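You operate a simulated robot arm through the tools that you are given. There is no shell and no other tool. Be economical: measure what you need, move in short steps, check, and stop when the job is done.

The job below is to be done with a simulated robot arm. You get a single attempt, and the scene is never put back.

## Task
Swap the eyelet on the post for the size on the card, then wind 20 m.
Fine: the old eyelet goes into the free ring.

It is judged by the outcome, as a careful person would: the job done as asked, and still so three seconds after it is handed in. It fails if anything else is knocked over, pushed out of place, dropped, spilled or broken.

## Robot
A 6-joint arm with a two-finger parallel gripper, fixed in place. Base frame: the origin is at the foot of the arm, x ahead of it, y to its left, z up; the work surface is at about z = 0. Units: mm, rad, N and s.
With the tool pointing down near the work surface it reaches from about 180 to 460 mm from the base axis. Its first joint turns from -1.222 to 1.222 rad. Payload 1.9 kg.
Tool frame: the origin (TCP) lies between the finger pads and is the grasp point; the fingertips stand 23 mm ahead of it; z points along the fingers, y is the line along which they close. Largest opening 94 mm; finger width 38, thickness 10; the body of the gripper, 54 by 96 mm, starts 39 mm behind the TCP.
Orientation is that of the tool frame in the base frame, as a unit quaternion [x, y, z, w]. With the fingers straight down and closing along the base's y, the tool's x points along the base's -x, its y along +y and its z along -z.

## Interface
- The arm moves only by the tool apply_moves. Its argument "increments" is one flat list of numbers, 7 for each row, row after row: the shift along the tool's x, y, z in mm, then the turn, a rotation vector about the tool's x, y, z in rad, then the finger opening in mm, from 0 to 94. In form: [x, y, z, wx, wy, wz, jaw, x, y, z, wx, wy, wz, jaw, ...]. A call has 1 to 10 rows; each row is the pose to reach, as a shift and turn from the pose commanded when the call began, along the tool's axes at that moment. Rows are played at 5 a second. More than 50 mm and 0.15 rad between two rows, or a gripper value outside its range, and nothing of the call is played. Where a pose cannot be reached the arm comes as near as it can. A force on the tool above 40 N (or 10 N above the force at the start of the call, whichever is more), or a blocked arm, ends the call early, and 0.2 s more pass. The fingers move at their own pace (about 108 mm/s each) and stop on an object; they squeeze with about 38 N. The grip force told is the motor's: it shows also when the fingers shut on nothing. Time passes only in rows, and 0.2 s behind the last, so rows that repeat a pose let the fingers close. It gives the time, the measured TCP pose, the force on the tool (base axes), the opening and the grip force at its end, in the units of the frame above (readings bear some noise), with the torque about the TCP (base axes, N m) and any sound that the robot's microphone picked up, and new pictures: "show" is both (left out), scene, wrist or none.
- Cameras (640 x 400 px; columns grow to the right, rows downward): "scene" is fixed at [57.5, 311.1, 423.5]; the picture's right is [-0.77, -0.63, 0.00], its down [-0.36, 0.45, -0.82] and it looks along [0.52, -0.63, -0.58] (base axes); focal length 220 px, centre (320, 200). "wrist" rides on the gripper at [87, 16, -74] in the tool frame; the picture's right is [-0.18, 0.98, 0.00], its down [-0.58, -0.11, -0.81] and it looks along [-0.79, -0.15, 0.59] (tool axes); focal length 243 px, centre (320, 200). There is no depth. A picture from a camera that has moved, and an enlarged one, comes with that camera's place and axes in the base frame and with its lens.
- enlarge(camera, box): a new picture of the part [left, top, right, bottom] of that camera's present view, enlarged. The clock stands still meanwhile.
- job_done(): hands the job in; it is judged then, once.

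Work in short steps. Places have to be worked out from the pictures, the camera data and where the tool is seen: move nearer, look again, correct. Check each grasp and each placing, and mend what went wrong. You have 120 turns and 200 pictures in all, those below and enlarged ones among them. Open the gripper and draw the arm clear of the work before you hand the job in, unless the task says otherwise; then end with one line.

The tools are called after "Emit:" as a command line: name --argument value ..., lists and objects as JSON in quotes. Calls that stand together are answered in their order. apply_moves: Moves the arm, as the interface text tells. Its arguments: {"type":"object","properties":{"increments":{"type":"array"},"show":{"type":"string","enum":["both","scene","wrist","none"]}},"required":["increments"]} The other tools are called the same way: enlarge (camera, box) takes an enlarged picture of a part of a camera's view; job_done () hands the job in.

At the start:

```text
t: 0.0
tcp_pos: [283.7, -160.8, 322.2]
orientation: [0.0, 1.0, 0.0, -0.001]
wrist_force: [0.4, -0.2, 0.5]
ft_torque: [-0.02, 0.05, -0.01]
finger_gap: 93.6
grasp_force: 0.1
```

scene: 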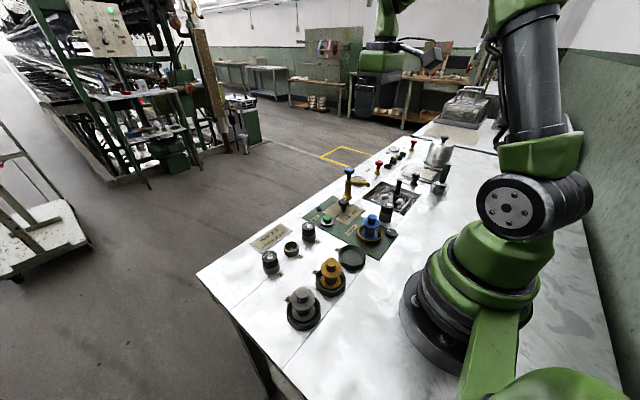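
wrist: 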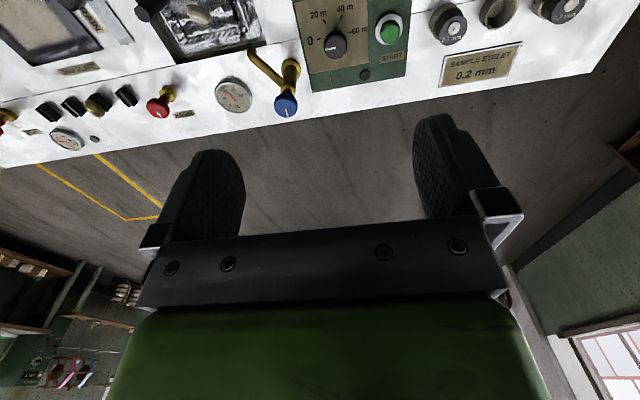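

I start by enlarging the work area in both cameras to identify the objects.

Emit:
enlarge --camera "scene" --box '[230, 180, 430, 340]'

Emit:
enlarge --camera "scene" --box '[330, 120, 490, 220]'

Emit:
enlarge --camera "wrist" --box '[220, 0, 640, 140]'

Emit:
enlarge --camera "wrist" --box '[0, 0, 320, 200]'

```text
2.50 times, centred on (330, 260) of scene
camera zoom: at [57.5, 311.1, 423.5], right [-0.77, -0.63, 0.0], down [-0.36, 0.45, -0.82], along [0.52, -0.63, -0.58], focal length 549 px, centre (295, 50)
```

zoom: 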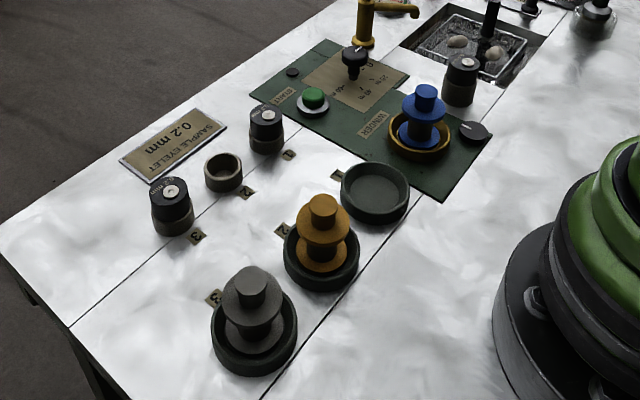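

```text
4.00 times, centred on (410, 170) of scene
camera zoom: at [57.5, 311.1, 423.5], right [-0.77, -0.63, 0.0], down [-0.36, 0.45, -0.82], along [0.52, -0.63, -0.58], focal length 879 px, centre (-40, 320)
```

zoom: 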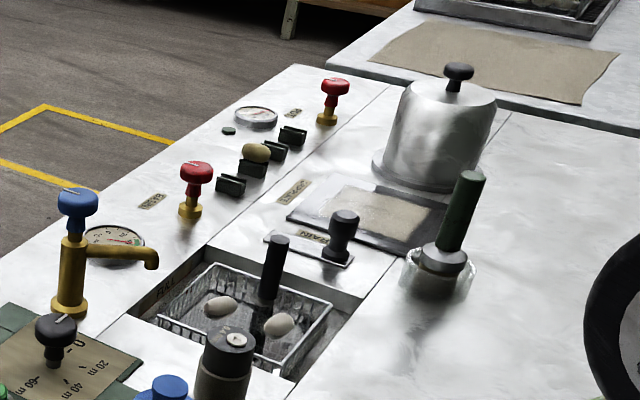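

```text
1.52 times, centred on (430, 70) of wrist
camera zoom: at [197.6, -145.8, 397.2], right [0.19, 0.98, 0.0], down [0.58, -0.11, 0.81], along [0.79, -0.15, -0.59], focal length 370 px, centre (152, 398)
```

zoom: 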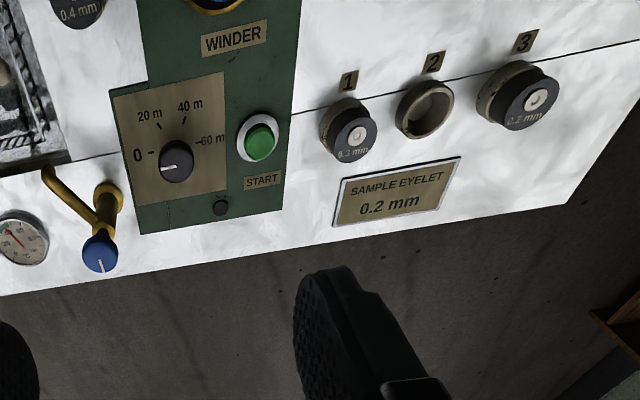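

```text
2.00 times, centred on (160, 100) of wrist
camera zoom: at [197.6, -145.8, 397.2], right [0.19, 0.98, 0.0], down [0.58, -0.11, 0.81], along [0.79, -0.15, -0.59], focal length 485 px, centre (640, 400)
```

zoom: 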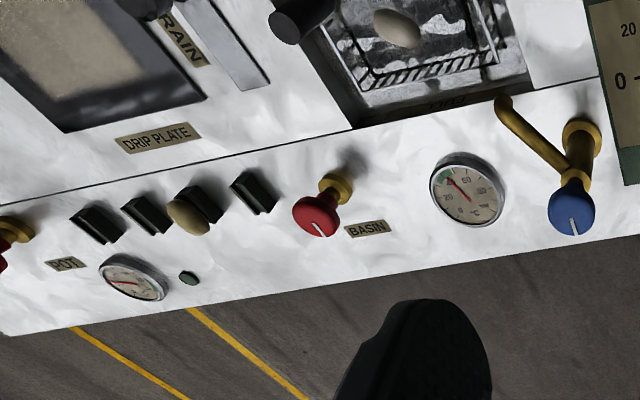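

The post carries a 0.4 mm eyelet at about (225,-192). Ring 1 is at about (355,0), the free ring 2 at about (351,68) and ring 3 at about (350,135). The card says 0.2 mm, so I move closer to read the rings.

Emit:
apply_moves --increments '[7, 40, 20, 0, 0, 0, 94, 14, 80, 40, 0, 0, 0, 94, 21, 120, 60, 0, 0, 0, 94, 28, 160, 80, 0, 0, 0, 94, 34, 180, 100, 0, 0, 0, 94]' --show "wrist"

```text
t: 1.2
tcp_pos: [250.6, 21.7, 223.3]
orientation: [0.002, 1.0, 0.0, 0.001]
wrist_force: [0.3, -0.2, 0.8]
ft_torque: [0.01, 0.0, 0.02]
finger_gap: 94.0
grasp_force: 0.0
camera wrist: at [163.4, 37.2, 296.9], right [0.19, 0.98, 0.0], down [0.58, -0.11, 0.81], along [0.79, -0.15, -0.59], focal length 243 px, centre (320, 200)
```

wrist: 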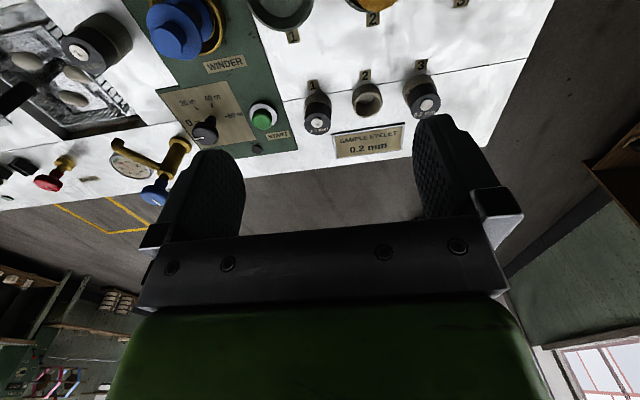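

Emit:
enlarge --camera "wrist" --box '[290, 60, 450, 160]'

Emit:
enlarge --camera "wrist" --box '[140, 50, 300, 170]'

Emit:
enlarge --camera "wrist" --box '[0, 0, 240, 120]'

```text
4.00 times, centred on (370, 110) of wrist
camera zoom: at [163.4, 37.2, 296.9], right [0.19, 0.98, 0.0], down [0.58, -0.11, 0.81], along [0.79, -0.15, -0.59], focal length 970 px, centre (120, 560)
```

zoom: 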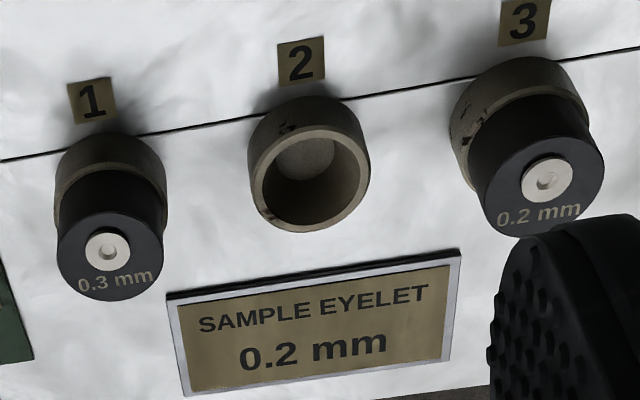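

```text
3.33 times, centred on (220, 110) of wrist
camera zoom: at [163.4, 37.2, 296.9], right [0.19, 0.98, 0.0], down [0.58, -0.11, 0.81], along [0.79, -0.15, -0.59], focal length 809 px, centre (653, 500)
```

zoom: 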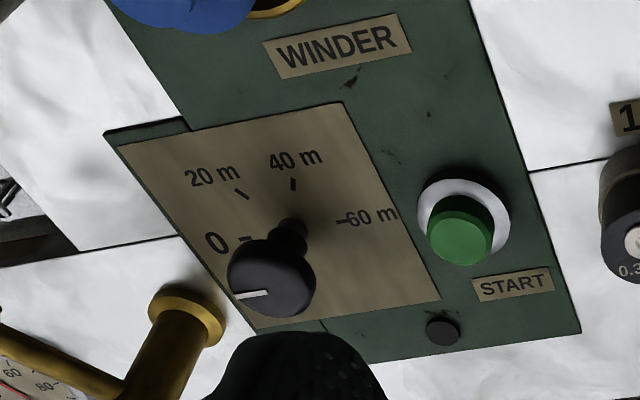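

```text
2.67 times, centred on (120, 60) of wrist
camera zoom: at [163.4, 37.2, 296.9], right [0.19, 0.98, 0.0], down [0.58, -0.11, 0.81], along [0.79, -0.15, -0.59], focal length 647 px, centre (853, 573)
```

zoom: 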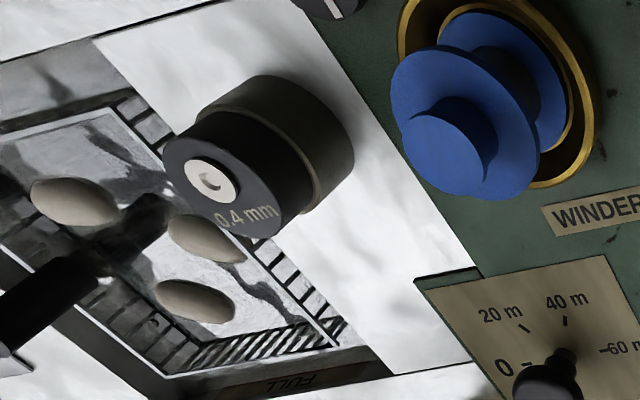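

Ring 3 holds the 0.2 mm eyelet. I move nearer to it and also zoom the scene view, to get the heights.

Emit:
apply_moves --increments '[-5, 35, 30, 0, 0, 0, 60, -10, 70, 60, 0, 0, 0, 60, -15, 105, 90, 0, 0, 0, 60]' --show "wrist"

Emit:
enlarge --camera "scene" --box '[240, 200, 360, 290]'

```text
t: 2.0
tcp_pos: [261.8, 124.1, 130.5]
orientation: [0.0, 1.0, 0.0, 0.001]
wrist_force: [-0.3, 0.4, -0.8]
ft_torque: [0.01, 0.01, 0.0]
finger_gap: 59.9
grasp_force: 0.0
camera wrist: at [175.9, 139.5, 205.4], right [0.19, 0.98, 0.0], down [0.58, -0.11, 0.81], along [0.79, -0.15, -0.59], focal length 243 px, centre (320, 200)
```

wrist: 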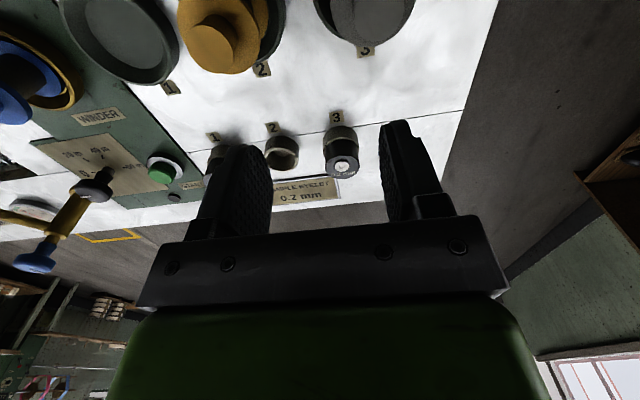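

```text
4.44 times, centred on (300, 245) of scene
camera zoom: at [57.5, 311.1, 423.5], right [-0.77, -0.63, 0.0], down [-0.36, 0.45, -0.82], along [0.52, -0.63, -0.58], focal length 976 px, centre (409, 0)
```

zoom: 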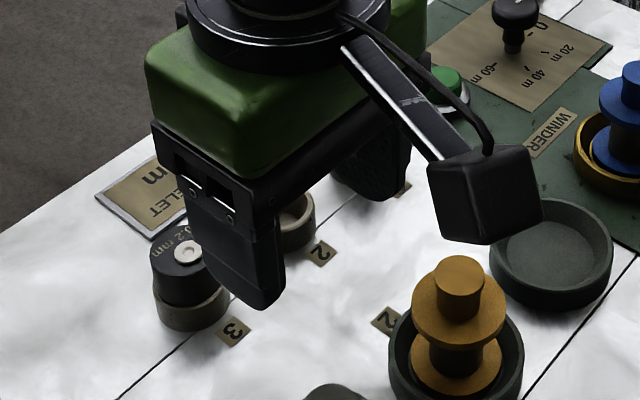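

Emit:
enlarge --camera "wrist" --box '[260, 100, 380, 190]'

```text
4.44 times, centred on (320, 145) of wrist
camera zoom: at [175.9, 139.5, 205.4], right [0.19, 0.98, 0.0], down [0.58, -0.11, 0.81], along [0.79, -0.15, -0.59], focal length 1078 px, centre (320, 444)
```

zoom: 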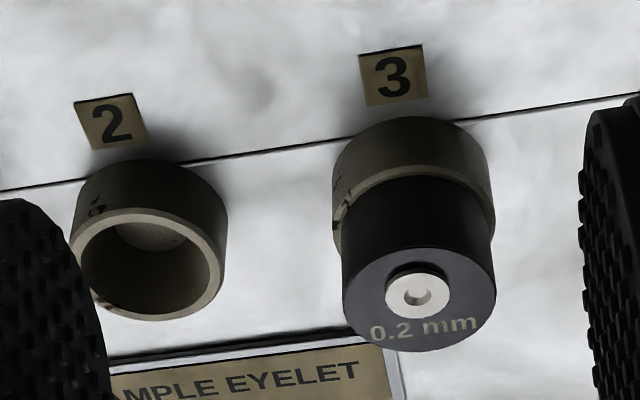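

Triangulating from two wrist views puts the eyelet 3 top at about (346,129,41) and the ring 2 rim at about (348,65,18). The old eyelet has to come off first, so I travel high to above the post.

Emit:
apply_moves --increments '[5, -30, -35, 0, 0, 0, 60, 12, -70, -55, 0, 0, 0, 60, 20, -112, -60, 0, 0, 0, 60, 28, -156, -60, 0, 0, 0, 60, 36, -200, -60, 0, 0, 0, 60, 44, -244, -60, 0, 0, 0, 60, 52, -285, -50, 0, 0, 0, 60, 60, -315, -40, 0, 0, 0, 60, 60, -319, -35, 0, 0, 0, 60]' --show "both"

```text
t: 4.0
tcp_pos: [206.2, -195.0, 167.9]
orientation: [0.0, 1.0, 0.0, 0.001]
wrist_force: [0.5, -0.1, 0.5]
ft_torque: [0.02, 0.05, 0.0]
finger_gap: 60.0
grasp_force: 0.0
camera wrist: at [119.1, -180.0, 241.1], right [0.19, 0.98, 0.0], down [0.58, -0.11, 0.81], along [0.79, -0.15, -0.59], focal length 243 px, centre (320, 200)
```

scene: 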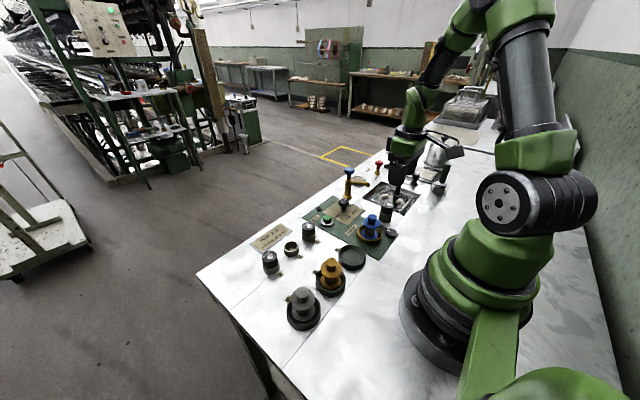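
wrist: 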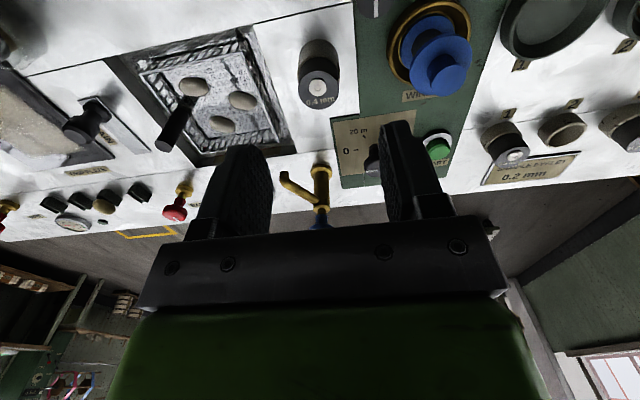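

The old eyelet's top triangulates to about (220,-199,56). I zoom in to refine that.

Emit:
enlarge --camera "wrist" --box '[260, 20, 380, 120]'

Emit:
enlarge --camera "scene" --box '[340, 160, 450, 250]'

```text
4.00 times, centred on (320, 70) of wrist
camera zoom: at [119.1, -180.0, 241.1], right [0.19, 0.98, 0.0], down [0.58, -0.11, 0.81], along [0.79, -0.15, -0.59], focal length 970 px, centre (320, 720)
```

zoom: 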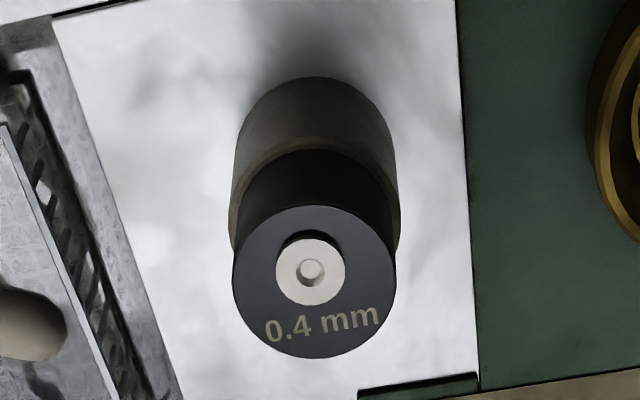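

```text
4.44 times, centred on (395, 205) of scene
camera zoom: at [57.5, 311.1, 423.5], right [-0.77, -0.63, 0.0], down [-0.36, 0.45, -0.82], along [0.52, -0.63, -0.58], focal length 976 px, centre (-13, 178)
```

zoom: 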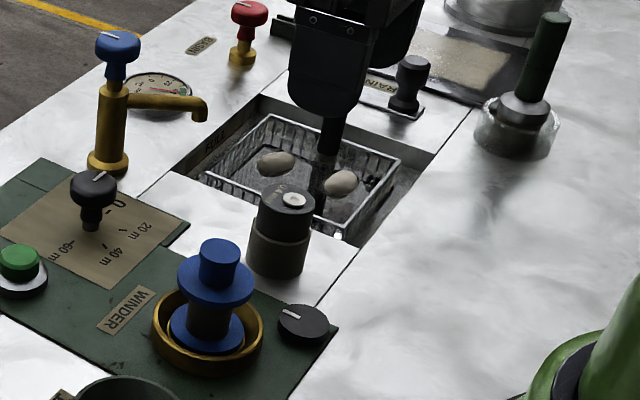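

I line up over the post and lower to just above the eyelet before checking.

Emit:
apply_moves --increments '[-7, -3, 25, 0, 0, 0, 60, -14.5, -5, 50, 0, 0, 0, 60, -14.5, -5, 78, 0, 0, 0, 60, -14.5, -5, 78, 0, 0, 0, 60]' --show "wrist"

Emit:
enlarge --camera "wrist" --box '[200, 60, 440, 220]'

Emit:
enlarge --camera "scene" --box '[340, 160, 450, 250]'

```text
t: 5.0
tcp_pos: [220.2, -199.0, 90.7]
orientation: [0.001, 1.0, 0.0, 0.001]
wrist_force: [0.0, -0.5, 0.7]
ft_torque: [-0.02, 0.02, 0.04]
finger_gap: 60.0
grasp_force: 0.1
camera wrist: at [133.7, -183.9, 165.2], right [0.19, 0.98, 0.0], down [0.58, -0.11, 0.81], along [0.79, -0.15, -0.59], focal length 243 px, centre (320, 200)
```

wrist: 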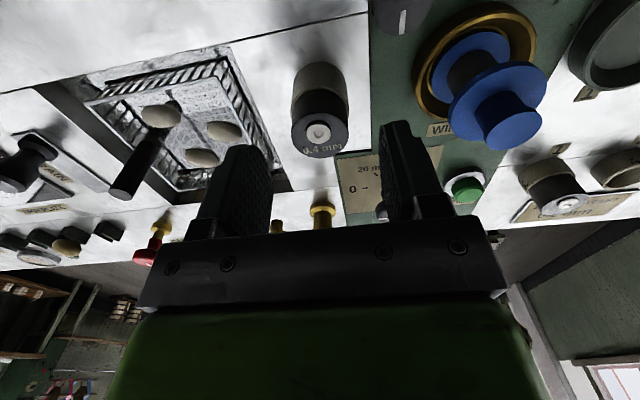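

```text
2.50 times, centred on (320, 140) of wrist
camera zoom: at [133.7, -183.9, 165.2], right [0.19, 0.98, 0.0], down [0.58, -0.11, 0.81], along [0.79, -0.15, -0.59], focal length 606 px, centre (320, 350)
```

zoom: 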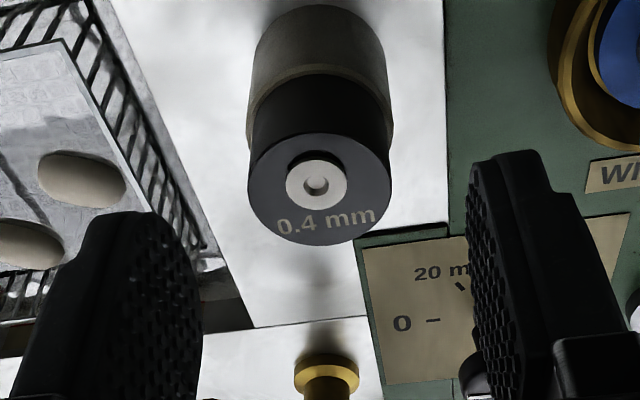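

```text
4.44 times, centred on (395, 205) of scene
camera zoom: at [57.5, 311.1, 423.5], right [-0.77, -0.63, 0.0], down [-0.36, 0.45, -0.82], along [0.52, -0.63, -0.58], focal length 976 px, centre (-13, 178)
```

zoom: 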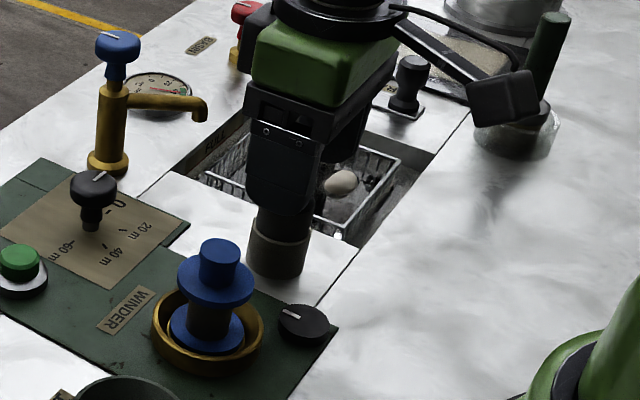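

The disk centre is about (220.3,-200.5), almost under the TCP, with the fingers clear on both sides. I descend and close.

Emit:
apply_moves --increments '[0, -1, 16, 0, 0, 0, 60, 0, -1, 32, 0, 0, 0, 60, 0, -1, 32, 0, 0, 0, 60, 0, -1, 32, 0, 0, 0, 40, 0, -1, 32, 0, 0, 0, 29, 0, -1, 32, 0, 0, 0, 29]' --show "both"

Emit:
enlarge --camera "scene" --box '[340, 160, 450, 250]'

```text
t: 6.4
tcp_pos: [221.8, -200.4, 59.0]
orientation: [0.001, 1.0, 0.0, 0.001]
wrist_force: [0.4, 0.0, 0.9]
ft_torque: [0.0, -0.02, 0.02]
finger_gap: 32.2
grasp_force: 38.5
camera wrist: at [134.3, -185.6, 133.1], right [0.19, 0.98, 0.0], down [0.58, -0.11, 0.81], along [0.79, -0.15, -0.59], focal length 243 px, centre (320, 200)
```

scene: 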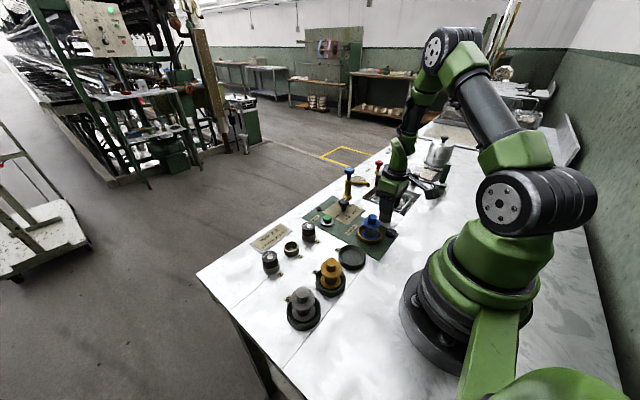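
wrist: 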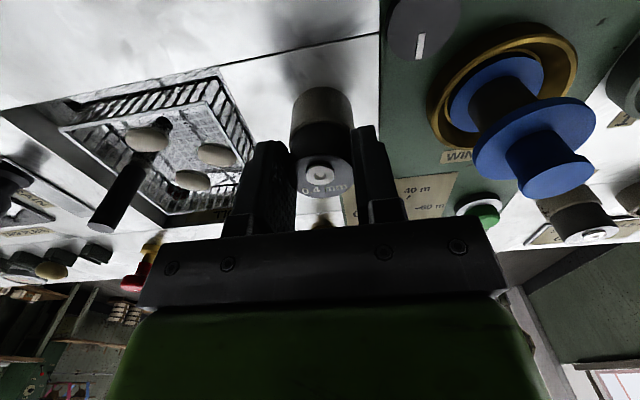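

```text
4.44 times, centred on (395, 205) of scene
camera zoom: at [57.5, 311.1, 423.5], right [-0.77, -0.63, 0.0], down [-0.36, 0.45, -0.82], along [0.52, -0.63, -0.58], focal length 976 px, centre (-13, 178)
```

zoom: 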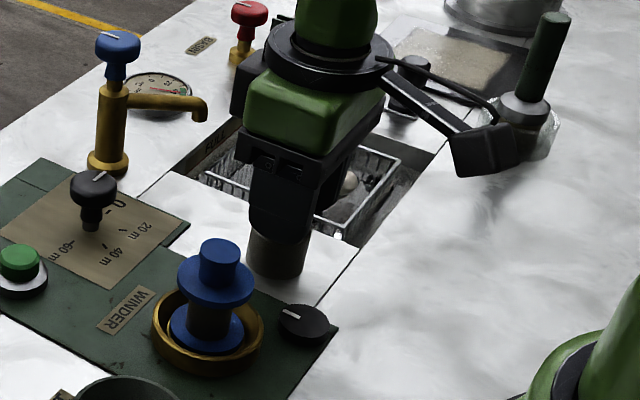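

Gripped: 32 mm gap at 38 N, fingers above the collar. I lift gently straight up.

Emit:
apply_moves --increments '[0, 0, -6, 0, 0, 0, 29, 0, 0, -15, 0, 0, 0, 29, 0, 0, -30, 0, 0, 0, 29, 0, 0, -55, 0, 0, 0, 29, 0, 0, -55, 0, 0, 0, 29]' --show "wrist"

Emit:
enlarge --camera "wrist" --box '[220, 60, 420, 220]'

Emit:
enlarge --camera "scene" --box '[340, 160, 450, 250]'

```text
t: 7.6
tcp_pos: [220.7, -199.5, 113.7]
orientation: [0.001, 1.0, 0.0, 0.001]
wrist_force: [0.0, 0.0, -0.6]
ft_torque: [0.03, -0.01, -0.02]
finger_gap: 32.0
grasp_force: 38.3
camera wrist: at [134.0, -184.9, 188.4], right [0.19, 0.98, 0.0], down [0.58, -0.11, 0.81], along [0.79, -0.15, -0.59], focal length 243 px, centre (320, 200)
```

wrist: 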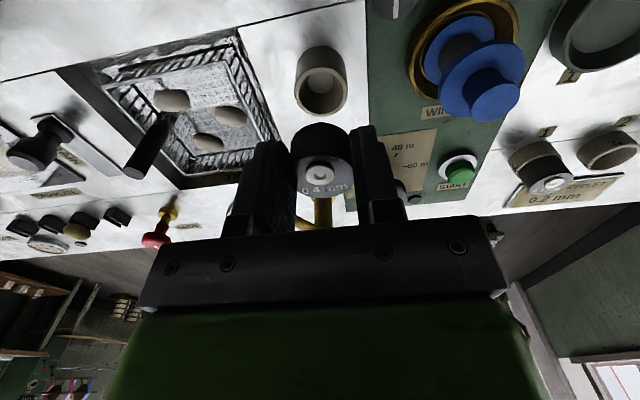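

```text
2.50 times, centred on (320, 140) of wrist
camera zoom: at [134.0, -184.9, 188.4], right [0.19, 0.98, 0.0], down [0.58, -0.11, 0.81], along [0.79, -0.15, -0.59], focal length 606 px, centre (320, 350)
```

zoom: 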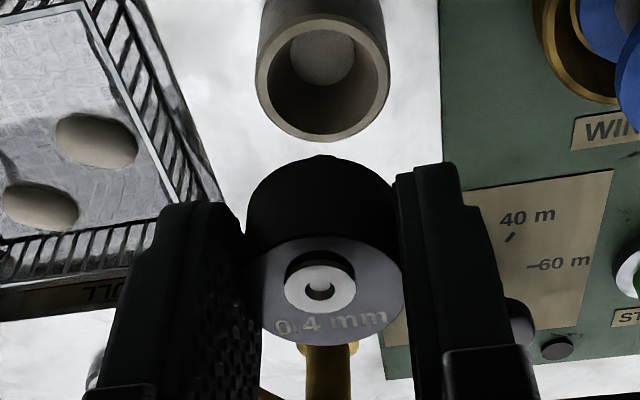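

```text
4.44 times, centred on (395, 205) of scene
camera zoom: at [57.5, 311.1, 423.5], right [-0.77, -0.63, 0.0], down [-0.36, 0.45, -0.82], along [0.52, -0.63, -0.58], focal length 976 px, centre (-13, 178)
```

zoom: 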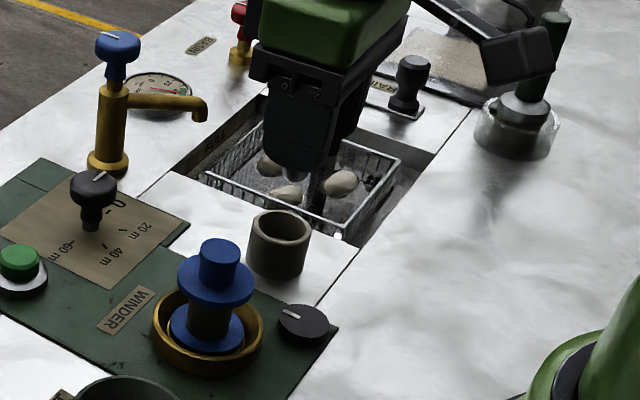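

The old eyelet is out and firmly held. I carry it high over the bobbin to a hover above the free ring 2.

Emit:
apply_moves --increments '[0, 0, -45, 0, 0, 0, 29, -10, 44, -55, 0, 0, 0, 29, -20, 90, -55, 0, 0, 0, 29, -38, 134, -55, 0, 0, 0, 29, -60, 174, -55, 0, 0, 0, 29, -85, 212, -50, 0, 0, 0, 29, -110, 242, -30, 0, 0, 0, 29, -126, 264, -5, 0, 0, 0, 29, -126, 264, 4, 0, 0, 0, 29, -126, 264, 4, 0, 0, 0, 29]' --show "wrist"

Emit:
enlarge --camera "wrist" --box '[220, 60, 420, 220]'

Emit:
enlarge --camera "scene" --box '[240, 190, 350, 280]'

```text
t: 9.8
tcp_pos: [346.1, 63.2, 110.3]
orientation: [0.001, 1.0, -0.001, 0.001]
wrist_force: [-0.6, -0.2, -0.5]
ft_torque: [0.01, -0.01, 0.02]
finger_gap: 32.0
grasp_force: 37.8
camera wrist: at [260.1, 78.6, 184.7], right [0.19, 0.98, 0.0], down [0.58, -0.11, 0.81], along [0.79, -0.15, -0.59], focal length 243 px, centre (320, 200)
```

wrist: 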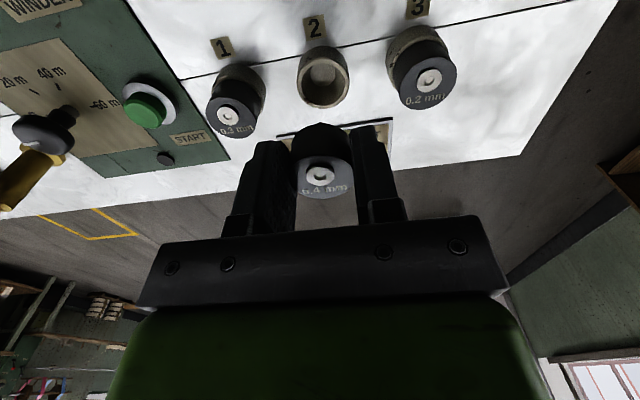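

```text
2.50 times, centred on (320, 140) of wrist
camera zoom: at [260.1, 78.6, 184.7], right [0.19, 0.98, 0.0], down [0.58, -0.11, 0.81], along [0.79, -0.15, -0.59], focal length 606 px, centre (320, 350)
```

zoom: 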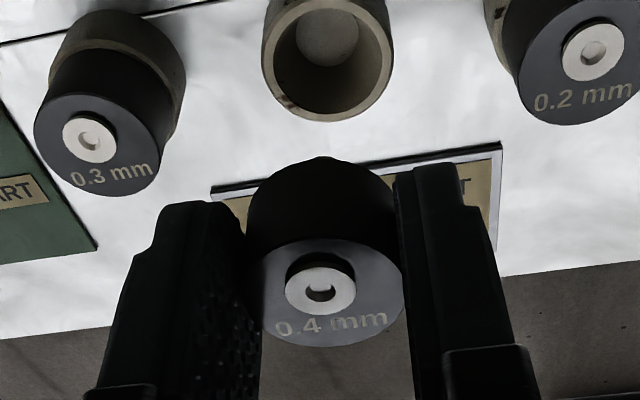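

```text
4.44 times, centred on (295, 235) of scene
camera zoom: at [57.5, 311.1, 423.5], right [-0.77, -0.63, 0.0], down [-0.36, 0.45, -0.82], along [0.52, -0.63, -0.58], focal length 976 px, centre (431, 44)
```

zoom: 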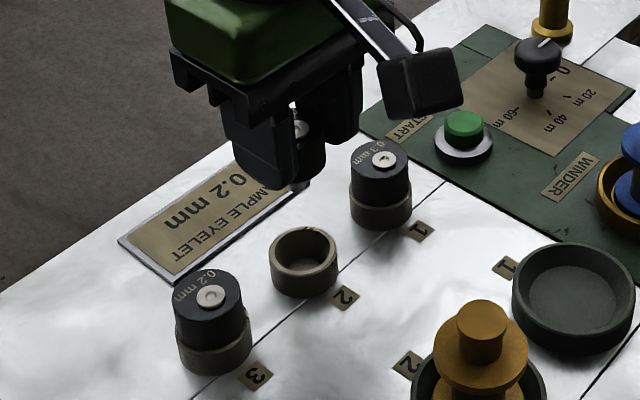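

Comparing this view with the post view, the ring 2 centre is only about (+0.7,+1.3) mm off the held eyelet's axis. I correct that and lower to just above seating.

Emit:
apply_moves --increments '[-0.7, 1.3, 25, 0, 0, 0, 29, -0.7, 1.3, 45, 0, 0, 0, 29, -0.7, 1.3, 50, 0, 0, 0, 29, -0.7, 1.3, 50, 0, 0, 0, 29]' --show "wrist"

Emit:
enlarge --camera "scene" --box '[240, 190, 350, 280]'

Emit:
enlarge --camera "wrist" --box '[220, 60, 420, 220]'

```text
t: 10.8
tcp_pos: [347.8, 66.3, 60.7]
orientation: [0.0, 1.0, -0.001, 0.001]
wrist_force: [-0.2, -0.5, -1.0]
ft_torque: [-0.03, 0.02, -0.04]
finger_gap: 32.3
grasp_force: 38.0
camera wrist: at [260.9, 80.7, 134.0], right [0.19, 0.98, 0.0], down [0.58, -0.11, 0.81], along [0.79, -0.15, -0.59], focal length 243 px, centre (320, 200)
```

wrist: 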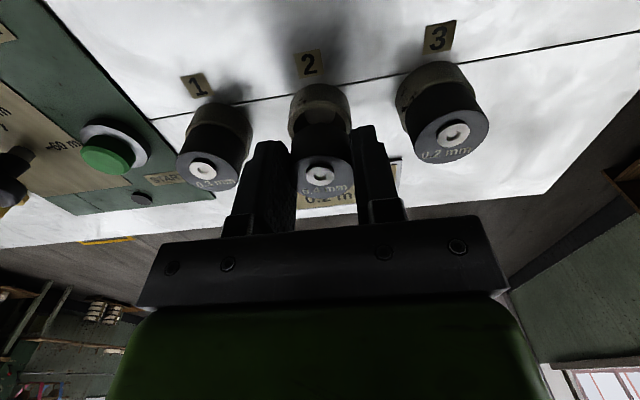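

```text
4.44 times, centred on (295, 235) of scene
camera zoom: at [57.5, 311.1, 423.5], right [-0.77, -0.63, 0.0], down [-0.36, 0.45, -0.82], along [0.52, -0.63, -0.58], focal length 976 px, centre (431, 44)
```

zoom: 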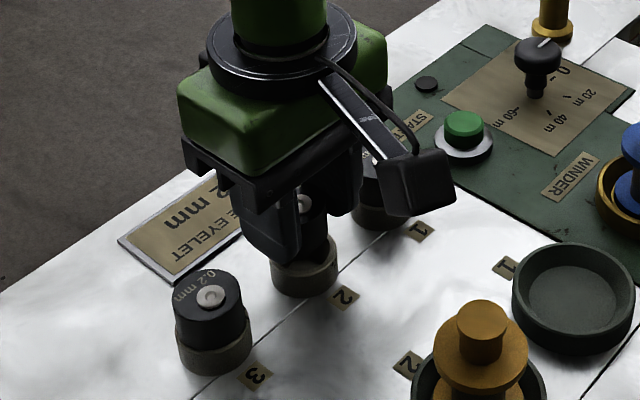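

```text
2.50 times, centred on (320, 140) of wrist
camera zoom: at [260.9, 80.7, 134.0], right [0.19, 0.98, 0.0], down [0.58, -0.11, 0.81], along [0.79, -0.15, -0.59], focal length 606 px, centre (320, 350)
```

zoom: 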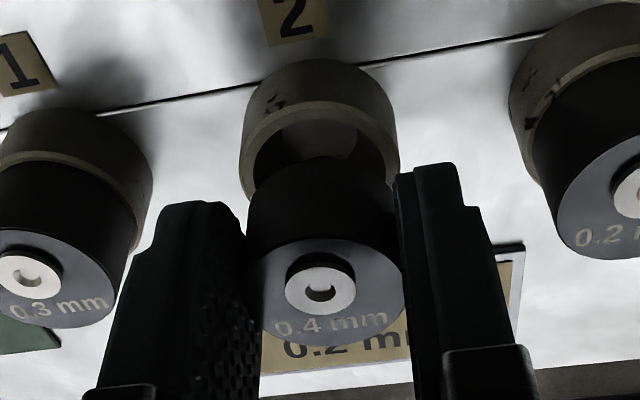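

The alignment looks right and nothing is touching. I lower to the seating height, watching the force.

Emit:
apply_moves --increments '[0, 0, 6, 0, 0, 0, 29, 0, 0, 11, 0, 0, 0, 29, 0, 0, 14, 0, 0, 0, 29, 0, 0, 16, 0, 0, 0, 29, 0, 0, 16, 0, 0, 0, 29]' --show "wrist"

Emit:
enlarge --camera "scene" --box '[240, 190, 350, 280]'

Emit:
enlarge --camera "wrist" --box '[220, 60, 420, 220]'

```text
t: 11.8
tcp_pos: [348.0, 65.6, 44.8]
orientation: [0.002, 1.0, 0.0, 0.001]
wrist_force: [-0.8, 2.2, 7.0]
ft_torque: [0.02, -0.02, -0.01]
finger_gap: 31.6
grasp_force: 38.3
stopped in row 4: the force on the tool passed its limit at 50 N (the readings are from after the stop); the commanded pose is now the measured one
camera wrist: at [260.8, 79.8, 119.7], right [0.19, 0.98, 0.0], down [0.58, -0.11, 0.81], along [0.79, -0.15, -0.59], focal length 243 px, centre (320, 200)
```

wrist: 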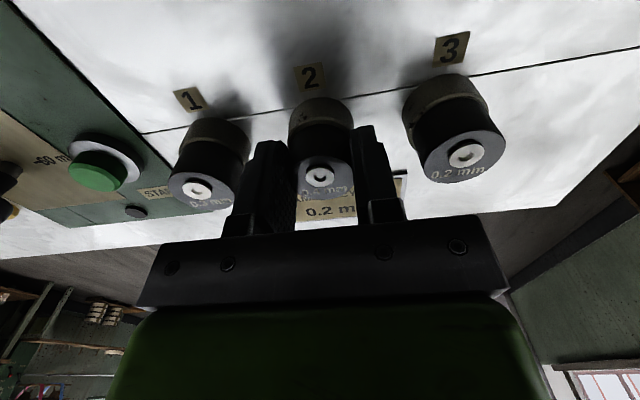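

```text
4.44 times, centred on (295, 235) of scene
camera zoom: at [57.5, 311.1, 423.5], right [-0.77, -0.63, 0.0], down [-0.36, 0.45, -0.82], along [0.52, -0.63, -0.58], focal length 976 px, centre (431, 44)
```

zoom: 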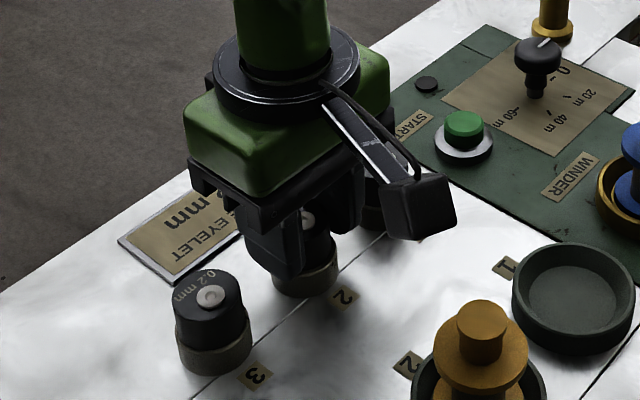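

```text
2.50 times, centred on (320, 140) of wrist
camera zoom: at [260.8, 79.8, 119.7], right [0.19, 0.98, 0.0], down [0.58, -0.11, 0.81], along [0.79, -0.15, -0.59], focal length 606 px, centre (320, 350)
```

zoom: 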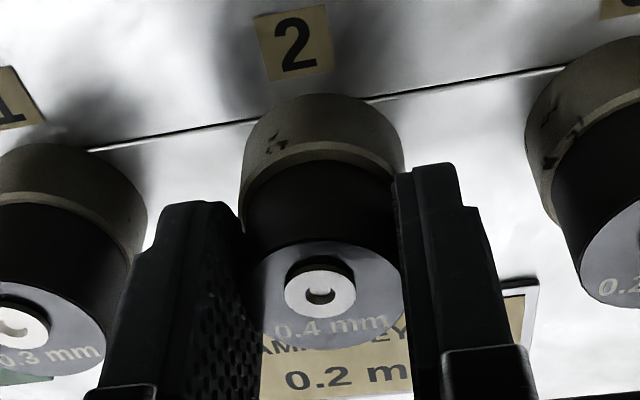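

Contact came at the expected seating height (z≈44.8), with little residual force. I open the fingers and rise to check the seat.

Emit:
apply_moves --increments '[0, 0, 0, 0, 0, 0, 38, 0, 0, 0, 0, 0, 0, 50, 0, 0, 0, 0, 0, 0, 50, 0, 0, -25, 0, 0, 0, 50, 0, 0, -60, 0, 0, 0, 50, 0, 0, -60, 0, 0, 0, 50]' --show "wrist"

Emit:
enlarge --camera "scene" --box '[240, 190, 350, 280]'

Emit:
enlarge --camera "wrist" --box '[200, 40, 460, 200]'

```text
t: 13.2
tcp_pos: [348.2, 63.8, 106.0]
orientation: [0.001, 1.0, 0.0, 0.002]
wrist_force: [0.0, -0.2, 0.0]
ft_torque: [-0.02, -0.02, -0.02]
finger_gap: 50.0
grasp_force: 0.0
camera wrist: at [260.4, 78.9, 180.3], right [0.19, 0.98, 0.0], down [0.58, -0.11, 0.81], along [0.79, -0.15, -0.59], focal length 243 px, centre (320, 200)
```

wrist: 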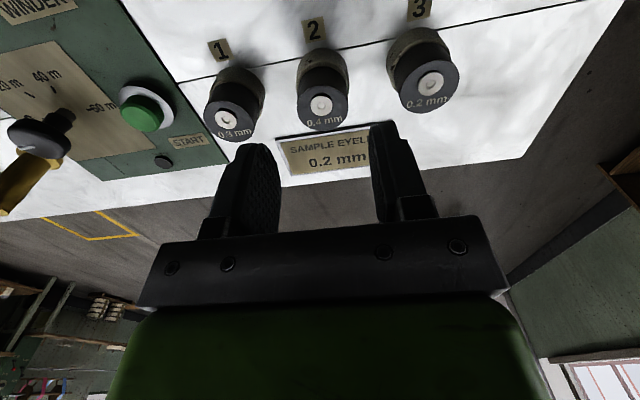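

```text
4.44 times, centred on (295, 235) of scene
camera zoom: at [57.5, 311.1, 423.5], right [-0.77, -0.63, 0.0], down [-0.36, 0.45, -0.82], along [0.52, -0.63, -0.58], focal length 976 px, centre (431, 44)
```

zoom: 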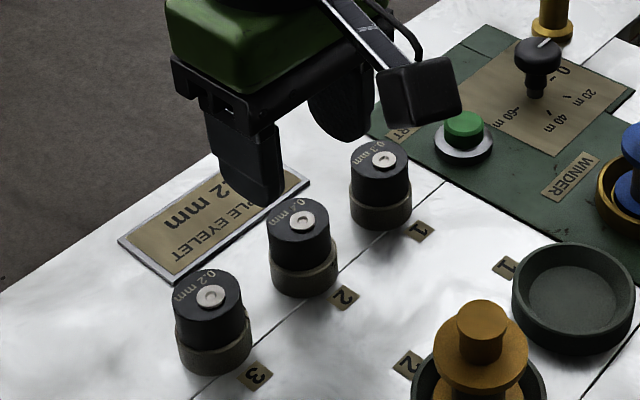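

```text
2.46 times, centred on (330, 120) of wrist
camera zoom: at [260.4, 78.9, 180.3], right [0.19, 0.98, 0.0], down [0.58, -0.11, 0.81], along [0.79, -0.15, -0.59], focal length 597 px, centre (295, 397)
```

zoom: 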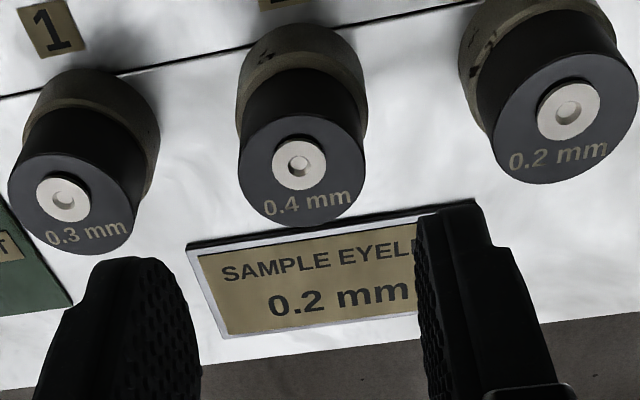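

The 0.4 mm eyelet sits upright in ring 2 like its neighbours. I shift over ring 3 and look again.

Emit:
apply_moves --increments '[1, 32, 0, 0, 0, 0, 56, 1, 63, 0, 0, 0, 0, 56, 1, 63, 15, 0, 0, 0, 56, 1, 63, 15, 0, 0, 0, 56]' --show "wrist"

Emit:
enlarge --camera "wrist" --box '[200, 60, 440, 220]'

```text
t: 14.2
tcp_pos: [346.8, 127.4, 91.7]
orientation: [0.002, 1.0, 0.001, 0.0]
wrist_force: [-0.1, 0.4, 0.4]
ft_torque: [0.04, 0.0, -0.02]
finger_gap: 55.8
grasp_force: 0.2
camera wrist: at [259.9, 142.3, 165.5], right [0.19, 0.98, 0.0], down [0.58, -0.11, 0.81], along [0.79, -0.15, -0.59], focal length 243 px, centre (320, 200)
```

wrist: 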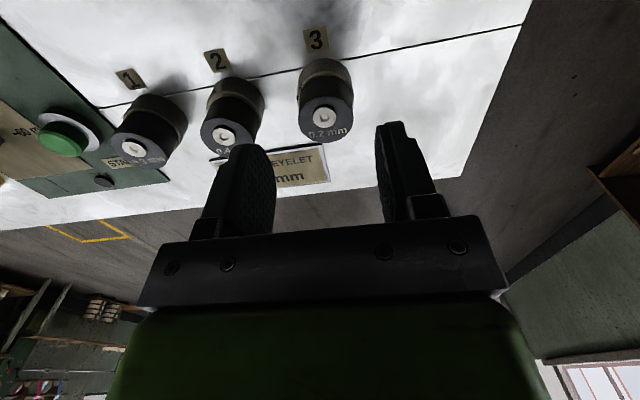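

```text
2.50 times, centred on (320, 140) of wrist
camera zoom: at [259.9, 142.3, 165.5], right [0.19, 0.98, 0.0], down [0.58, -0.11, 0.81], along [0.79, -0.15, -0.59], focal length 606 px, centre (320, 350)
```

zoom: 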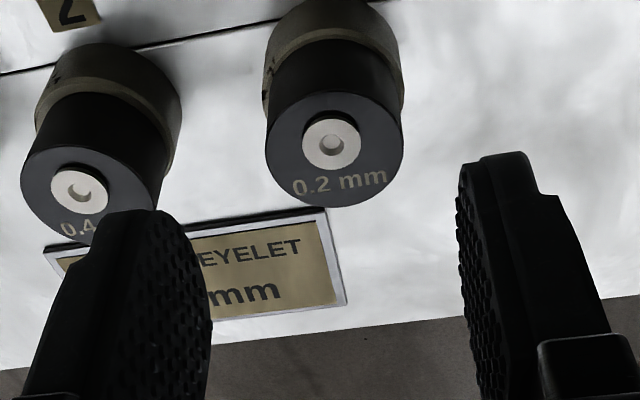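

Eyelet 3 is centred about 2.5 mm to +y of the TCP. I correct, descend to z≈44.7 and grip.

Emit:
apply_moves --increments '[0, 2.5, 20, 0, 0, 0, 56, 0, 2.5, 38, 0, 0, 0, 56, 0, 2.5, 47, 0, 0, 0, 56, 0, 2.5, 47, 0, 0, 0, 40, 0, 2.5, 47, 0, 0, 0, 29, 0, 2.5, 47, 0, 0, 0, 29]' --show "wrist"

Emit:
enlarge --camera "wrist" --box '[200, 60, 440, 220]'

```text
t: 15.6
tcp_pos: [347.4, 129.5, 43.2]
orientation: [0.002, 1.0, 0.001, 0.0]
wrist_force: [-0.2, 0.2, -0.2]
ft_torque: [0.03, 0.01, -0.01]
finger_gap: 32.6
grasp_force: 37.9
camera wrist: at [260.6, 145.0, 116.9], right [0.19, 0.98, 0.0], down [0.58, -0.11, 0.81], along [0.79, -0.15, -0.59], focal length 243 px, centre (320, 200)
```

wrist: 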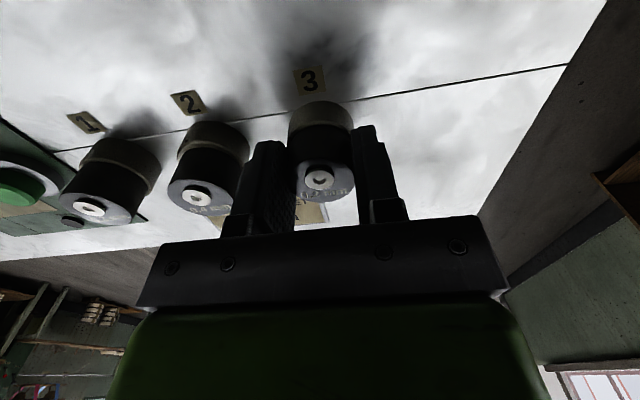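

```text
2.50 times, centred on (320, 140) of wrist
camera zoom: at [260.6, 145.0, 116.9], right [0.19, 0.98, 0.0], down [0.58, -0.11, 0.81], along [0.79, -0.15, -0.59], focal length 606 px, centre (320, 350)
```

zoom: 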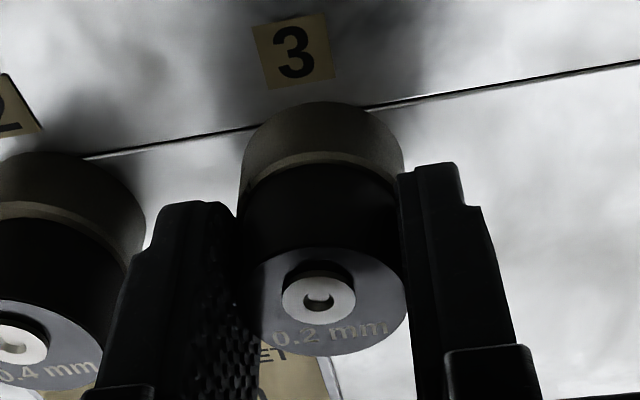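

Gripped. I lift straight up.

Emit:
apply_moves --increments '[0, 0, -6, 0, 0, 0, 29, 0, 0, -15, 0, 0, 0, 29, 0, 0, -40, 0, 0, 0, 29, 0, 0, -70, 0, 0, 0, 29, 0, 0, -70, 0, 0, 0, 29]' --show "wrist"

Emit:
enlarge --camera "wrist" --box '[200, 40, 440, 200]'

Emit:
enlarge --camera "scene" --box '[240, 190, 350, 280]'

```text
t: 16.8
tcp_pos: [346.5, 132.4, 112.6]
orientation: [0.002, 1.0, 0.0, 0.0]
wrist_force: [-0.1, 0.7, -0.1]
ft_torque: [0.0, 0.0, 0.02]
finger_gap: 32.5
grasp_force: 37.9
camera wrist: at [259.7, 147.7, 187.5], right [0.19, 0.98, 0.0], down [0.58, -0.11, 0.81], along [0.79, -0.15, -0.59], focal length 243 px, centre (320, 200)
```

wrist: 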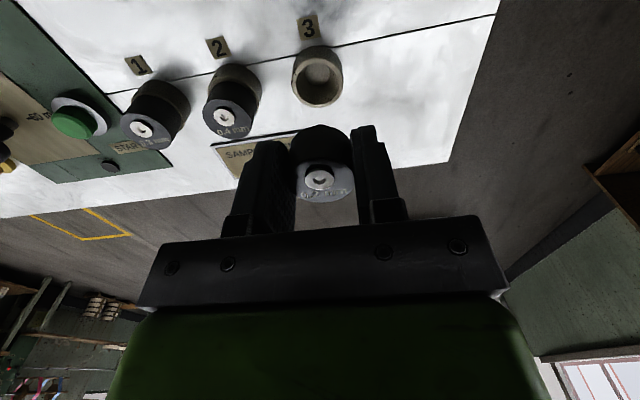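

```text
2.50 times, centred on (320, 120) of wrist
camera zoom: at [259.7, 147.7, 187.5], right [0.19, 0.98, 0.0], down [0.58, -0.11, 0.81], along [0.79, -0.15, -0.59], focal length 606 px, centre (320, 400)
```

zoom: 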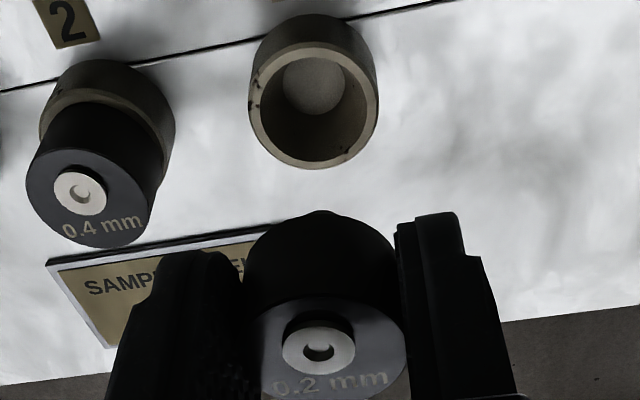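

```text
4.44 times, centred on (295, 235) of scene
camera zoom: at [57.5, 311.1, 423.5], right [-0.77, -0.63, 0.0], down [-0.36, 0.45, -0.82], along [0.52, -0.63, -0.58], focal length 976 px, centre (431, 44)
```

zoom: 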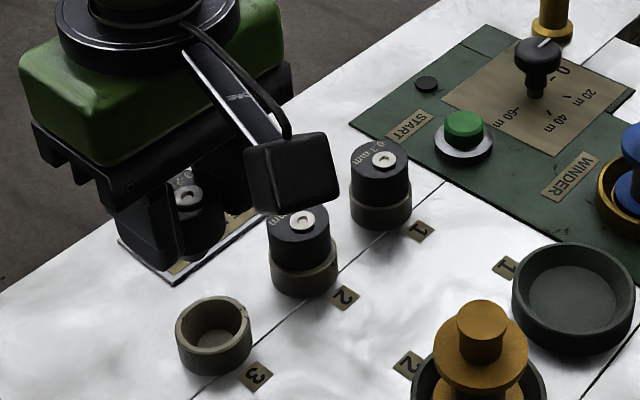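

The 0.2 mm eyelet is held and ring 3 is empty. I carry it high to a hover over the post.

Emit:
apply_moves --increments '[0, -20, -40, 0, 0, 0, 29, 10, -60, -56, 0, 0, 0, 29, 25, -102, -56, 0, 0, 0, 29, 45, -144, -56, 0, 0, 0, 29, 70, -184, -56, 0, 0, 0, 29, 95, -224, -56, 0, 0, 0, 29, 112, -266, -56, 0, 0, 0, 29, 122, -304, -45, 0, 0, 0, 29, 127, -330, -10, 0, 0, 0, 29, 127, -330, -3, 0, 0, 0, 29]' --show "wrist"

Emit:
enlarge --camera "wrist" --box '[220, 60, 420, 220]'

```text
t: 19.0
tcp_pos: [216.1, -195.5, 116.4]
orientation: [0.002, 1.0, 0.001, 0.001]
wrist_force: [0.5, -0.1, 0.0]
ft_torque: [0.04, 0.01, 0.05]
finger_gap: 32.5
grasp_force: 37.6
camera wrist: at [129.8, -180.6, 190.9], right [0.19, 0.98, 0.0], down [0.58, -0.11, 0.81], along [0.79, -0.15, -0.59], focal length 243 px, centre (320, 200)
```

wrist: 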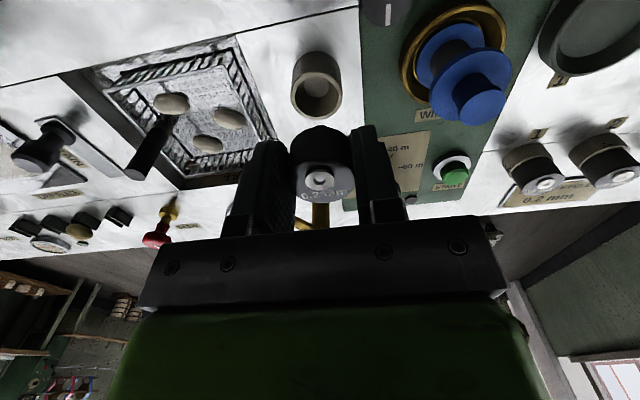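

```text
2.50 times, centred on (320, 140) of wrist
camera zoom: at [129.8, -180.6, 190.9], right [0.19, 0.98, 0.0], down [0.58, -0.11, 0.81], along [0.79, -0.15, -0.59], focal length 606 px, centre (320, 350)
```

zoom: 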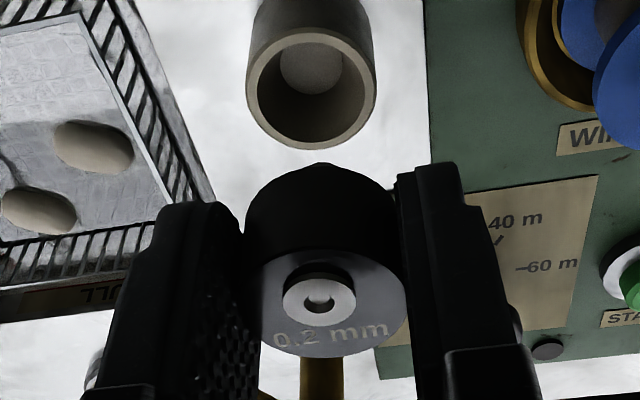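

The reading lags the commanded pose a little, so I let it settle and look again.

Emit:
apply_moves --increments '[0, 0, 0, 0, 0, 0, 29, 0, 0, 0, 0, 0, 0, 29]' --show "wrist"

Emit:
enlarge --camera "wrist" --box '[220, 60, 420, 220]'

```text
t: 19.6
tcp_pos: [216.0, -194.3, 117.1]
orientation: [0.002, 1.0, 0.001, 0.001]
wrist_force: [1.0, 0.8, -0.2]
ft_torque: [0.01, 0.01, 0.01]
finger_gap: 32.8
grasp_force: 38.5
camera wrist: at [130.0, -180.3, 191.1], right [0.19, 0.98, 0.0], down [0.58, -0.11, 0.81], along [0.79, -0.15, -0.59], focal length 243 px, centre (320, 200)
```

wrist: 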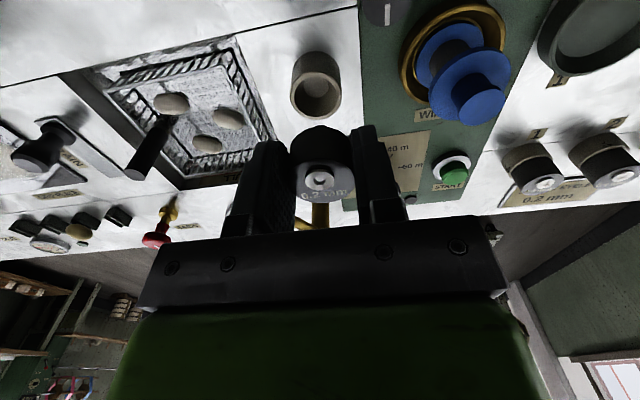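

```text
2.50 times, centred on (320, 140) of wrist
camera zoom: at [130.0, -180.3, 191.1], right [0.19, 0.98, 0.0], down [0.58, -0.11, 0.81], along [0.79, -0.15, -0.59], focal length 606 px, centre (320, 350)
```

zoom: 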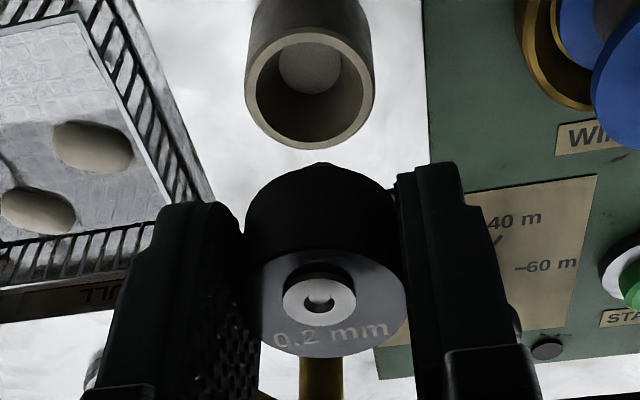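

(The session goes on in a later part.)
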